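You operate a simulated robot arm through the tools that you are given. There is no shell and no other tool. Be economical: measure what you need, move in short steps, check, and stop when the job is done.

Carry out the task below with a simulated robot arm. There is one attempt and no reset: what you move stays moved.

TASK
Put the sink plug on the end worktop away in the sink bowl.

It is judged by the outcome, as a careful person would: the job done as asked, and still so three seconds after it is handed in. It fails if anything else is knocked over, pushed out of place, dropped, spilled or broken.

THE ROBOT
A 7-joint arm with a two-finger parallel gripper, fixed in place. Base frame: the origin is at the foot of the arm, x ahead of it, y to its left, z up; the work surface is at about z = 860. Lengths are in mm, angles in rad, forces in N, time in s.
With the tool pointing down near the work surface it reaches from about 300 to 700 mm from the base axis. Its first joint turns from -1.152 to 1.152 rad. Payload 1.57 kg.
Tool frame: the origin (TCP) lies between the finger pads and is the grasp point; the fingertips stand 30 mm ahead of it; z points along the fingers, y is the line along which they close. The gripper opens to 110 mm. The fingers are 24 mm wide and 12 mm thick; the gripper's body (48 by 112 mm) begins 78 mm behind the TCP.
Orientation is told as [roll, pitch, yaw] about the base's x, y, z axes, in that order, counted from this pose: with the fingers straight down and closing along the base's y, the tool's x points along the base's -x, its y along +y and its z along -z.

THE INTERFACE
- The arm moves only by the tool play_rows. Its arguments are lists of equal length, an entry for each row: "grip": the gripper command, from -1 (fully open) to 1 (shut), values between in proportion; "translation": the shift along the base's x, y, z in mm, a list of three; "spin": the turn about the base's z in rad. In form: {"grip": [grip, ...], "translation": [[x, y, z], ...], "spin": [spin, ...]}. A call has 1 to 12 rows; each row is the pose to reach, as a shift and turn from the pose commanded when the call began. A row lasts 0.2 s, in which the tool goes at most 50 mm and 0.15 rad; a call with a longer step from one row to the next is refused whole, and so is a gripper value outside its range. A pose out of reach is approached as far as the arm can. The call stops where the force on the tool passes 40 N (or 10 N more than at its start, if that is more) or the arm is blocked; 0.2 s more then pass. The fingers move at their own pace (about 108 mm/s each) and stop on an object; they squeeze with about 42 N. The grip force told is the motor's: it shows also when the fingers shut on nothing. Time passes only in rows, and 0.2 s behind the last, so rows that repeat a pose let the fingers close. It gives the time, the measured TCP pose, the force on the tool (base axes), the opening and the grip force at its end, in the units of the frame above (readings bear some noise).
- Cameras (640 x 400 px; columns grow to the right, rows downward): "scene" is fixed at [163.9, -402.2, 1371.6]; the picture's right is [0.70, -0.71, 0.00], its down [-0.56, -0.56, -0.61] and it looks along [0.43, 0.43, -0.79] (base axes); focal length 236 px, centre (320, 200). "wrist" rides on the gripper at [-36, 0, -80] in the tool frame; the picture's right is [0.00, -1.00, 0.00], its down [0.97, 0.00, -0.24] and it looks along [0.24, 0.00, 0.97] (tool axes); focal length 218 px, centre (320, 200).
- camera(camera): a new picture of that camera. No time passes.
- measure_at(camera, pixels): for up to 12 pixels [column, row] of the newest picture of that camera ("zoom" is the newest enlarged one), the place [x, y, z] in the base frame of the surface seen there, good to about 3 mm, but the place of the scene camera against the robot may be out by one fixed shift of up to 12 mm in any direction. No time passes.
- enlarge(camera, box): a new picture of the part [left, top, right, bottom] of that camera's present view, enlarged. No time passes.
- finish_job(): hands the job in; it is judged then, once.

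Work in short steps. Measure before you move; look again where a grasp or a placing could have gone wrong, and mend it. You have 60 turns and 26 pictures in all, the two below and enlarged ones among them. Open the gripper and draw the arm clear of the work before you hand the job in, unless the task says otherwise; then end with one line.

The tools are called after "Request:" as a command line: name --argument value ..., lists and objects as JSON in quotes. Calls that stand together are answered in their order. play_rows: Moves the arm, as the interface text tells. Its arguments: {"type":"object","properties":{"grip":{"type":"array","items":{"type":"number"}},"translation":{"type":"array","items":{"type":"array","items":{"type":"number"}}},"spin":{"type":"array","items":{"type":"number"}}},"required":["grip","translation","spin"]} The other tools are called the same way: camera (camera) takes a picture; measure_at (camera, pixels) gives the place of the surface under pixels of a picture; enlarge (camera, box) takes an enlarged picture of a part of a camera's view; finish_job () hands the job in.

At the start:

```text
clock: 0.0
eef_pos: [334.9, -35.0, 1125.8]
orientation: [0.0, 0.001, 0.0]
ft_force: [0.5, -0.6, -0.2]
finger_gap: 110.0
grip_force: 0.1
```

scene: 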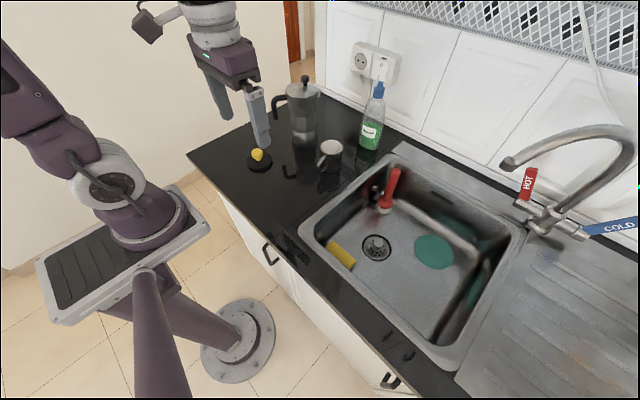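
wrist: 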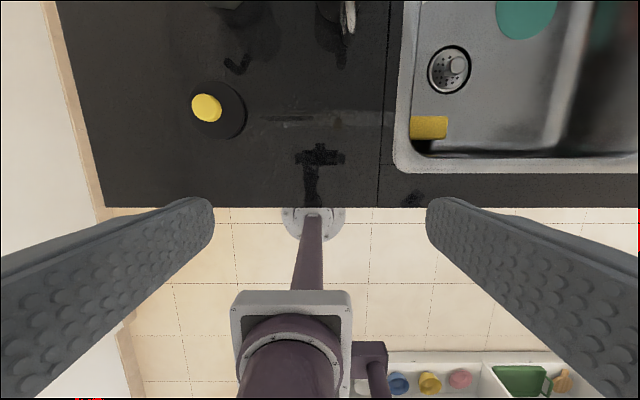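

The plug looks like the black disc with a yellow knob (scene 258,157; wrist 207,107). I'll measure it and the sink.

Request:
measure_at --camera "wrist" --pixels '[[207, 107], [235, 112], [222, 135], [200, 85], [450, 70], [428, 128], [525, 15], [500, 100], [398, 120], [480, 165], [345, 15], [300, 120]]'

Request:
measure_at --camera "scene" --pixels '[[257, 155], [258, 168], [340, 255], [376, 247], [434, 252], [400, 290], [330, 152], [303, 110], [305, 80], [392, 185], [320, 225], [395, 240]]'

Request:
enlarge --camera "scene" --box '[220, 60, 400, 190]'

Request:
enlarge --camera "scene" --box '[290, 140, 530, 350]'

```text
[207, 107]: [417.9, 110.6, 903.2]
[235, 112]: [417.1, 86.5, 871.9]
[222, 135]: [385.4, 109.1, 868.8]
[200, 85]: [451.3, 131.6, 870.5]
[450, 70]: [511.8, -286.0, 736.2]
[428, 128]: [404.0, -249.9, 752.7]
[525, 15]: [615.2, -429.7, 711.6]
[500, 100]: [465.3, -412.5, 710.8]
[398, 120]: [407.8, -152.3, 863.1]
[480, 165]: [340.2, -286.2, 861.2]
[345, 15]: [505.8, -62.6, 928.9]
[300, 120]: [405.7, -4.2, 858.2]
```

```text
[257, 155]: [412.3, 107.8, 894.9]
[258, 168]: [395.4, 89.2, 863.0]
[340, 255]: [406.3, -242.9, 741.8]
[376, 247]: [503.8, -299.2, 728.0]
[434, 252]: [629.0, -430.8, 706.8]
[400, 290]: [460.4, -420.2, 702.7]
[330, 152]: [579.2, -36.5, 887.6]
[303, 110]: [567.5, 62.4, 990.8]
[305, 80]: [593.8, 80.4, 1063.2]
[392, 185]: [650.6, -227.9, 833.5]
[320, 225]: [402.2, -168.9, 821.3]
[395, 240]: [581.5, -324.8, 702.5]
```

```text
3.08 times, centred on (310, 125) of scene
```

zoom: 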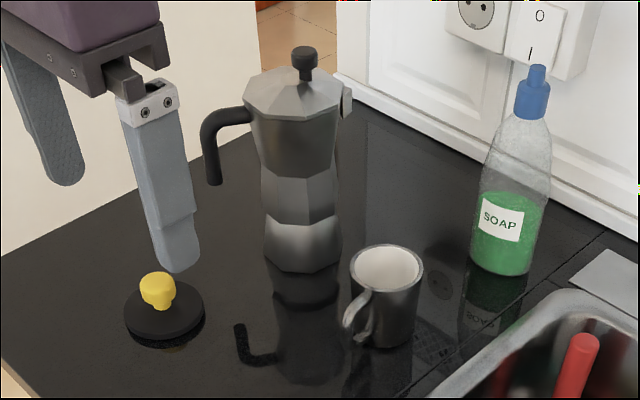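

```text
1.90 times, centred on (410, 245) of scene
```

zoom: 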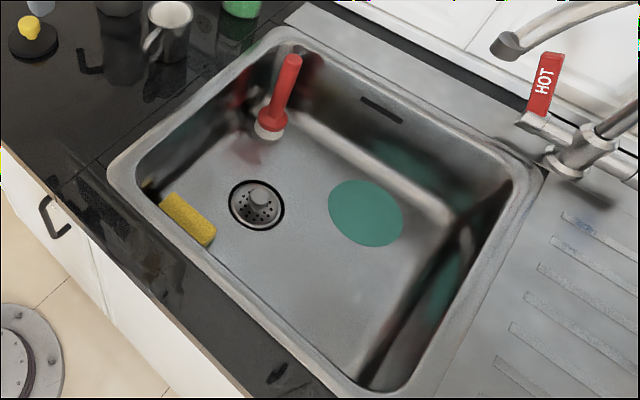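

The knob centre is near (417,110), top z about 903, with the disc top at about 870. I'll move above it and look again.

Request:
play_rows --grip '[-1, -1, -1, -1, -1]' --translation '[[16, 29, -15], [32, 58, -30], [48, 87, -45], [64, 116, -60], [70, 145, -75]]' --spin '[0, 0, 0, 0, 0]'

Request:
camera --camera "wrist"

```text
clock: 1.2
eef_pos: [404.2, 107.9, 1050.6]
orientation: [0.0, 0.001, 0.0]
ft_force: [-0.6, -1.0, 0.3]
finger_gap: 110.1
grip_force: 0.1
```

```text
21 pictures are left
```

wrist: 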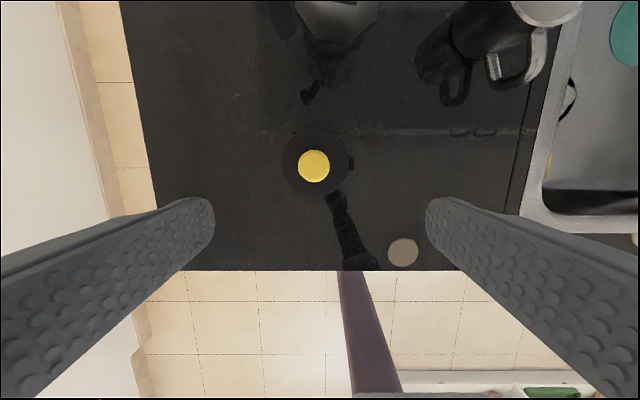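

The knob is at (314,166). There's also a beige disc at (403,252), possibly a reflection, so I'll measure both.

Request:
measure_at --camera "wrist" --pixels '[[314, 166], [298, 166], [330, 166], [314, 151], [314, 182], [284, 163], [345, 163], [316, 132], [403, 252], [320, 45], [310, 92], [285, 20]]'

Request:
enlarge --camera "wrist" --box '[250, 100, 450, 280]'

```text
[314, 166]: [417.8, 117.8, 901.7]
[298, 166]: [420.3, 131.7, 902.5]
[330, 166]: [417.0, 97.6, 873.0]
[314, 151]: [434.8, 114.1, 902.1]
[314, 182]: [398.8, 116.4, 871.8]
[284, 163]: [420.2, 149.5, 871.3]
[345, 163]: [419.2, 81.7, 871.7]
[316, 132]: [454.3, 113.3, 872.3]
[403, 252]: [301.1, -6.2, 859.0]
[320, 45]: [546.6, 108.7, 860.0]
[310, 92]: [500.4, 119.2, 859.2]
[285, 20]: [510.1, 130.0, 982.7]
```

```text
2.22 times, centred on (350, 190) of wrist
```

zoom: 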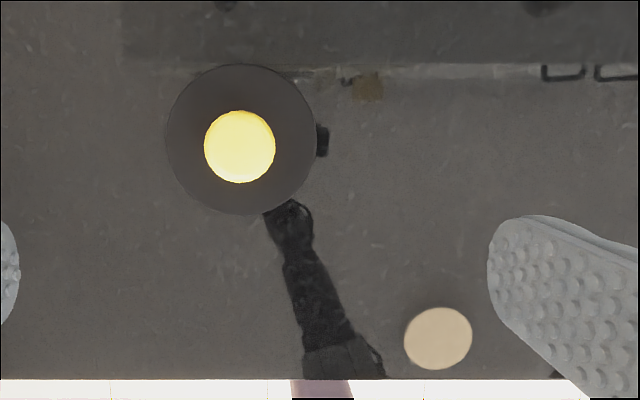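

The beige spot is flush with the worktop, so it's only a lamp reflection. The knob centre is (418,116), about 30 mm across and 871–902 in z, so I'll descend to TCP z of about 907 and close.

Request:
play_rows --grip '[-1, -1, -1, -1, -1, -1, -1]' --translation '[[7, 4, 0], [14, 8, -20], [14, 8, -55], [14, 8, -90], [14, 8, -120], [14, 8, -135], [14, 8, -143]]' --spin '[0, 0, 0, 0, 0, 0, 0]'

Request:
camera --camera "wrist"

```text
clock: 2.8
eef_pos: [416.1, 117.6, 907.0]
orientation: [0.001, 0.002, 0.0]
ft_force: [-0.7, -0.9, 0.7]
finger_gap: 110.1
grip_force: 0.0
```

```text
19 pictures are left
```

wrist: 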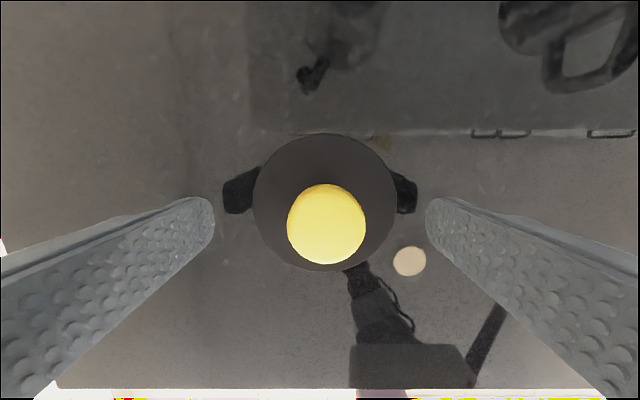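

The tool is centred on the knob, so I'll close the gripper.

Request:
play_rows --grip '[1, 1, 1, 1]' --translation '[[2, 0, 0], [2, 0, 0], [2, 0, 0], [2, 0, 0]]' --spin '[0, 0, 0, 0]'

Request:
play_rows --grip '[1, 1, 1, 1]' --translation '[[0, 0, 5], [0, 0, 20], [0, 0, 45], [0, 0, 70]]' --spin '[0, 0, 0, 0]'

Request:
camera --camera "wrist"

```text
clock: 3.8
eef_pos: [419.0, 116.8, 907.3]
orientation: [0.001, 0.002, -0.001]
ft_force: [0.1, 0.5, -0.1]
finger_gap: 31.7
grip_force: 40.2
```

```text
clock: 4.8
eef_pos: [418.0, 117.0, 977.5]
orientation: [-0.001, 0.0, 0.0]
ft_force: [-0.2, 0.1, -1.1]
finger_gap: 31.6
grip_force: 40.2
```

```text
18 pictures are left
```

wrist: 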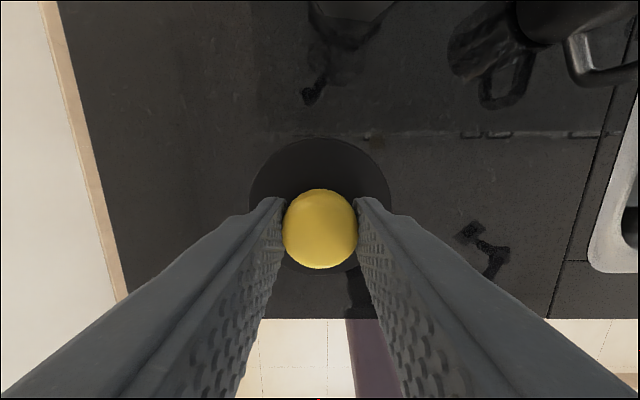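

The plug is held (gap 31.6). I'll carry it high over the bowl to about (460,-385), keeping x low past the mug.

Request:
play_rows --grip '[1, 1, 1, 1, 1, 1, 1, 1, 1, 1, 1, 1]' --translation '[[0, -20, 25], [0, -60, 45], [0, -103, 50], [0, -147, 50], [0, -192, 50], [0, -237, 50], [5, -282, 50], [12, -327, 50], [20, -372, 50], [28, -417, 50], [36, -461, 50], [42, -502, 50]]' --spin '[0, 0, 0, 0, 0, 0, 0, 0, 0, 0, 0, 0]'

Request:
camera --camera "wrist"

Request:
camera --camera "scene"

```text
clock: 7.4
eef_pos: [462.1, -385.5, 1028.5]
orientation: [0.001, 0.002, 0.0]
ft_force: [0.7, 0.2, 0.1]
finger_gap: 31.9
grip_force: 40.2
```

```text
17 pictures are left
```

wrist: 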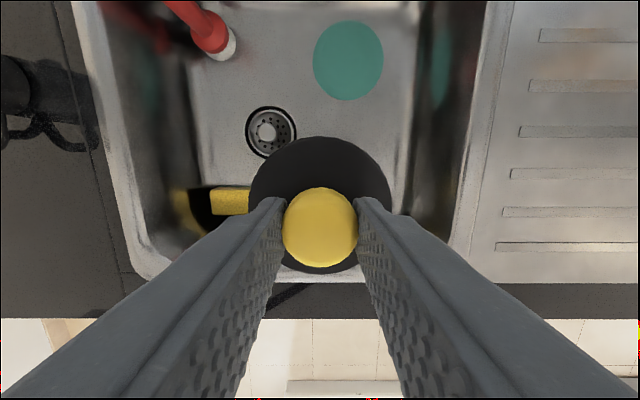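

```text
16 pictures are left
```

scene: 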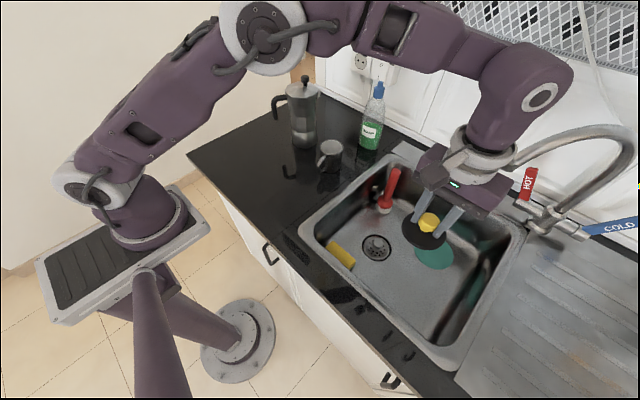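

I'll measure the bowl walls, drain, green disc and tap spout before descending.

Request:
measure_at --camera "wrist" --pixels '[[268, 130], [290, 152], [350, 60], [350, 97], [400, 170], [415, 200], [250, 200], [460, 200], [390, 120], [210, 270], [400, 240], [385, 275]]'

Request:
measure_at --camera "scene" --pixels '[[600, 130], [580, 200], [622, 150], [560, 140], [528, 180], [400, 300], [440, 310], [420, 320], [455, 290], [390, 310], [430, 335], [420, 290]]'

```text
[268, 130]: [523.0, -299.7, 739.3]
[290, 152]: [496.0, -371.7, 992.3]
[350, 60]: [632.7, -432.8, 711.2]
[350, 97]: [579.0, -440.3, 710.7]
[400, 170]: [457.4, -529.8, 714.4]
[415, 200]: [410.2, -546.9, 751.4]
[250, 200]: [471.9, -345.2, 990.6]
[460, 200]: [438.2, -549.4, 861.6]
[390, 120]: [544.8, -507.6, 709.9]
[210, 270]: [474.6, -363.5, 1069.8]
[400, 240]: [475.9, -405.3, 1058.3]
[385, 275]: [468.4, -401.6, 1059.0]
```

```text
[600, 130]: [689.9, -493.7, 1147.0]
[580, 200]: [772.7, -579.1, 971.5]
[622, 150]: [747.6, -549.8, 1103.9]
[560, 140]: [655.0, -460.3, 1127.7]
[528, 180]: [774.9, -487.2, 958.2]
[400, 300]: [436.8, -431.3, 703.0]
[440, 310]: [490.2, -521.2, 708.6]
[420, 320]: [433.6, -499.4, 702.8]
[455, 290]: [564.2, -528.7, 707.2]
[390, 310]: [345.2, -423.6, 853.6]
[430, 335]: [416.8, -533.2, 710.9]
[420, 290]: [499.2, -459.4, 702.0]
```

Checking tap spout clearance relative to the wrist.

Request:
measure_at --camera "scene" --pixels '[[520, 157], [530, 150], [540, 145], [517, 165], [555, 95], [530, 110], [490, 125], [500, 160], [480, 195], [400, 275], [385, 285], [375, 275]]'

Request:
enlarge --camera "scene" --box '[380, 30, 640, 260]'

```text
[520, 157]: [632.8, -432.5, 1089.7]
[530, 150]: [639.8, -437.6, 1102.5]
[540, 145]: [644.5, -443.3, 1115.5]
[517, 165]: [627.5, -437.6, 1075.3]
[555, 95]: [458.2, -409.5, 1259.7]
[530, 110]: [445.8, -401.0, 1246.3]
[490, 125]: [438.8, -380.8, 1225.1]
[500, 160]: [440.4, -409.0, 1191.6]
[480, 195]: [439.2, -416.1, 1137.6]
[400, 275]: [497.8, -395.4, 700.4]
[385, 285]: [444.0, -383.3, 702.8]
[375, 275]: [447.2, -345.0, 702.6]
```

```text
1.74 times, centred on (510, 145) of scene
```

zoom: 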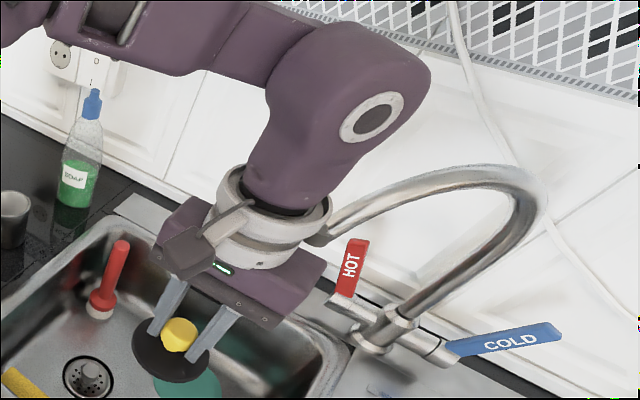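

The spout tip is about 150 mm beyond the hand axis, and the floor at (445,-395) is clear at z≈709. I'll shift slightly toward the base and descend, then take a look.

Request:
play_rows --grip '[1, 1, 1, 1, 1, 1]' --translation '[[-8, -5, -10], [-15, -10, -45], [-15, -10, -80], [-15, -10, -115], [-15, -10, -140], [-15, -10, -150]]' --spin '[0, 0, 0, 0, 0, 0]'

Request:
camera --camera "scene"

Request:
camera --camera "wrist"

```text
clock: 8.8
eef_pos: [448.6, -394.0, 877.9]
orientation: [0.0, 0.0, -0.002]
ft_force: [0.1, -0.7, -0.5]
finger_gap: 31.7
grip_force: 40.3
```

```text
14 pictures are left
```

scene: 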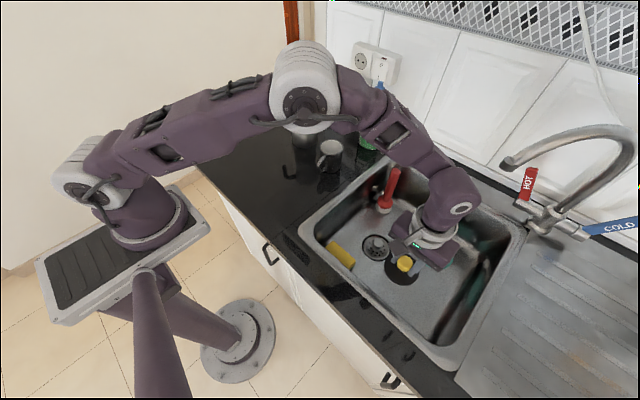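

```text
13 pictures are left
```

wrist: 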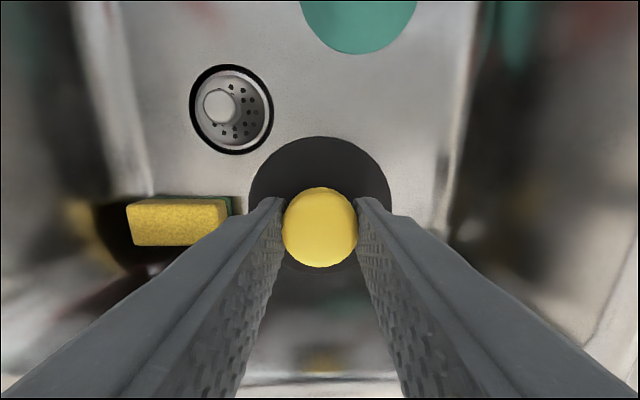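

The elbow now appears above the pot, mug and soap bottle. I'll measure its height and the forearm before going further.

Request:
measure_at --camera "scene" --pixels '[[303, 105], [300, 128], [350, 125], [400, 155], [430, 180], [450, 200], [365, 105], [445, 190], [395, 175], [385, 210], [270, 80], [425, 200]]'

Request:
enlarge --camera "scene" --box '[250, 60, 510, 300]'

Request:
measure_at --camera "wrist" --pixels '[[310, 285], [310, 340], [320, 370], [440, 200], [320, 120], [225, 205]]'

```text
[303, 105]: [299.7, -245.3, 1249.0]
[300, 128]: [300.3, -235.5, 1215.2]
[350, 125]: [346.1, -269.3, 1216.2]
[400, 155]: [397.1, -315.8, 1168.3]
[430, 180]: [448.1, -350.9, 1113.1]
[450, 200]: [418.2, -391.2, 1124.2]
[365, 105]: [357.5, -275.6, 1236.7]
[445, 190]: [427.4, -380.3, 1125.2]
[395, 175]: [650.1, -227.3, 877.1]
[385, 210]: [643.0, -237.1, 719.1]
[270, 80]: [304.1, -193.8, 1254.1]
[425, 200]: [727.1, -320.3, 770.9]
```

```text
1.67 times, centred on (380, 180) of scene
```

zoom: 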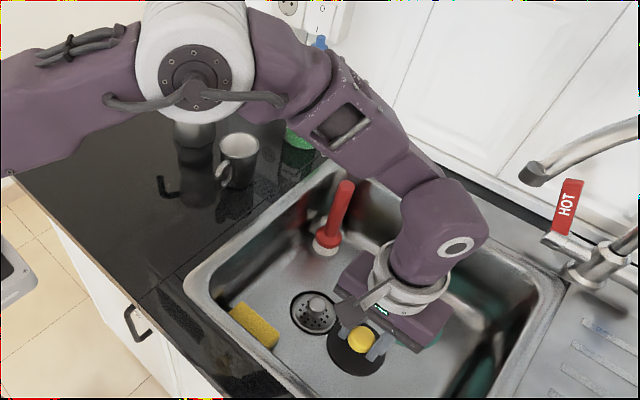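

```text
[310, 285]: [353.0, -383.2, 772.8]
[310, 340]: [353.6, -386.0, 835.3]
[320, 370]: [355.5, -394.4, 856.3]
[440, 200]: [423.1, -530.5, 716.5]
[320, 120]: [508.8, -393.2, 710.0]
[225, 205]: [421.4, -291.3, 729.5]
```

The elbow stays well clear at z>1200 and far from the pot. The front wall is at x≈353 and the floor at 710, so I'll descend to just above contact.

Request:
play_rows --grip '[1, 1, 1, 1, 1, 1, 1]' --translation '[[0, 0, -25], [0, 0, -55], [0, 0, -80], [0, 0, -100], [0, 0, -109], [0, 0, -114], [0, 0, -118]]' --spin '[0, 0, 0, 0, 0, 0, 0]'

Request:
camera --camera "scene"

```text
clock: 10.4
eef_pos: [448.3, -396.2, 760.8]
orientation: [0.0, 0.0, -0.001]
ft_force: [-0.1, -0.4, 0.0]
finger_gap: 31.6
grip_force: 40.3
```

```text
11 pictures are left
```

scene: 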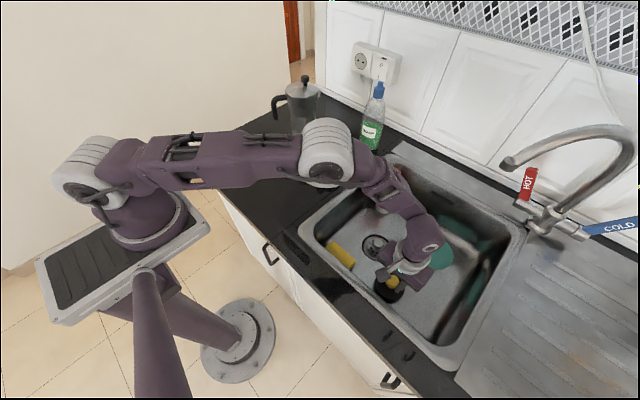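

No contact yet; I'll lower in 1–2 mm steps until it touches.

Request:
play_rows --grip '[1, 1, 1, 1]' --translation '[[0, 0, -1], [0, 0, -2], [0, 0, -3], [0, 0, -3]]' --spin '[0, 0, 0, 0]'

```text
clock: 11.4
eef_pos: [447.8, -395.9, 756.4]
orientation: [0.0, -0.002, -0.002]
ft_force: [0.2, -0.4, -0.1]
finger_gap: 31.8
grip_force: 40.6
```

Request:
play_rows --grip '[1, 1, 1, 1]' --translation '[[0, 0, -1], [0, 0, -2], [0, 0, -3], [0, 0, -4]]' --spin '[0, 0, 0, 0]'

```text
clock: 12.2
eef_pos: [446.3, -395.9, 756.4]
orientation: [0.002, 0.001, -0.001]
ft_force: [-3.7, 5.6, 10.6]
finger_gap: 31.8
grip_force: 40.5
stopped in row 3: the force on the tool passed its limit (the readings are from after the stop); the commanded pose is now the measured one
```

Contact with the floor is confirmed. I'll open the gripper and then rise straight up.

Request:
play_rows --grip '[0.2, 0, -0.2, -0.2, -0.2]' --translation '[[0, 0, 0], [0, 0, 0], [0, 0, 0], [0, 0, 0], [0, 0, 2]]' --spin '[0, 0, 0, 0, 0]'

Request:
play_rows --grip '[-0.2, -0.2, -0.2, -0.2, -0.2, -0.2, -0.2, -0.2, -0.2]' --translation '[[0, 0, 10], [0, 0, 30], [0, 0, 60], [0, 0, 95], [0, 0, 135], [0, 0, 175], [0, 0, 215], [0, 0, 255], [0, 0, 290]]' --spin '[0, 0, 0, 0, 0, 0, 0, 0, 0]'

Request:
camera --camera "wrist"

Request:
camera --camera "scene"

```text
clock: 13.4
eef_pos: [446.9, -396.5, 759.9]
orientation: [-0.001, -0.003, 0.001]
ft_force: [0.1, 0.0, 0.7]
finger_gap: 66.1
grip_force: 0.0
```

```text
clock: 15.4
eef_pos: [448.6, -395.4, 1048.2]
orientation: [0.0, 0.001, 0.0]
ft_force: [0.4, 0.9, -0.5]
finger_gap: 66.0
grip_force: 0.1
```

```text
10 pictures are left
```

wrist: 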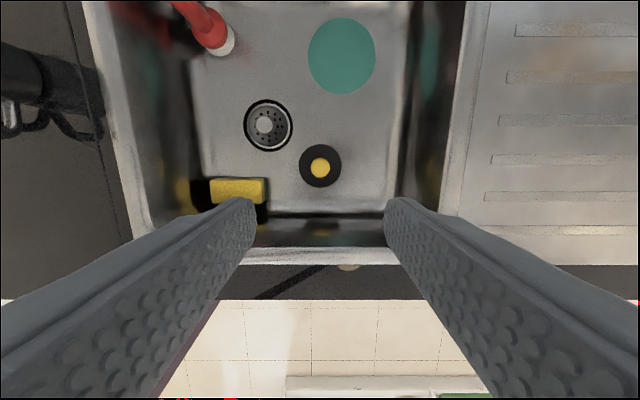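

```text
9 pictures are left
```

scene: 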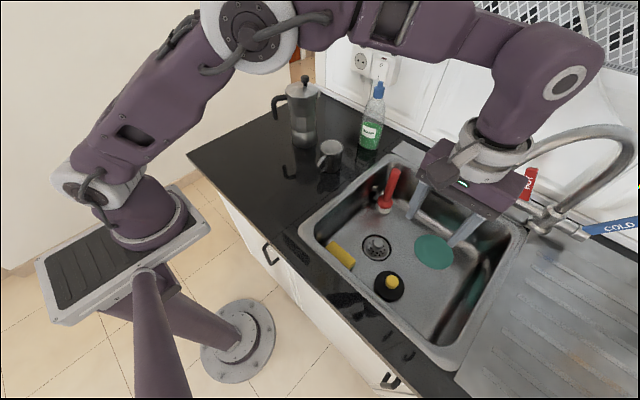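

The plug lies flat on the bowl floor and everything else is unmoved. I'll draw the arm back toward its starting place and fully open the gripper.

Request:
play_rows --grip '[-1, -1, -1, -1, -1, -1, -1, -1, -1, -1]' --translation '[[-10, 20, 20], [-25, 55, 40], [-40, 95, 55], [-55, 135, 65], [-70, 175, 70], [-80, 215, 75], [-90, 255, 75], [-100, 295, 75], [-110, 330, 75], [-112, 355, 75]]' --spin '[0, 0, 0, 0, 0, 0, 0, 0, 0, 0]'

Request:
camera --camera "scene"

```text
clock: 17.6
eef_pos: [334.5, -40.9, 1124.7]
orientation: [-0.001, -0.001, -0.003]
ft_force: [-0.2, 0.2, -0.5]
finger_gap: 110.2
grip_force: 0.1
```

```text
8 pictures are left
```

scene: 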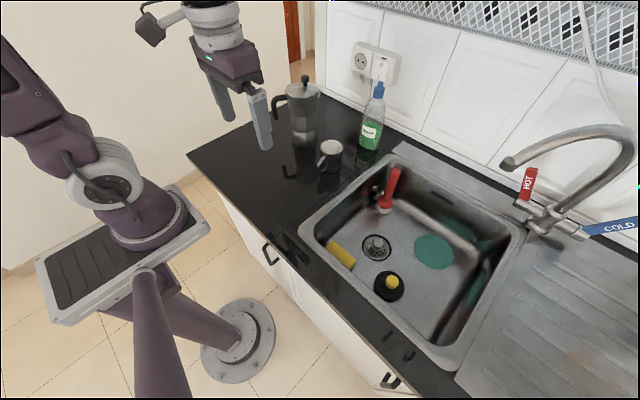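

The plug is at rest in the bowl (389,285), the arm is clear and nothing else has moved, so I'm handing in.

Request:
finish_job

```text
The job is handed in.
```

The sink plug is lying flat on the floor of the sink bowl, nothing else was disturbed, and the arm is drawn clear with the gripper open.
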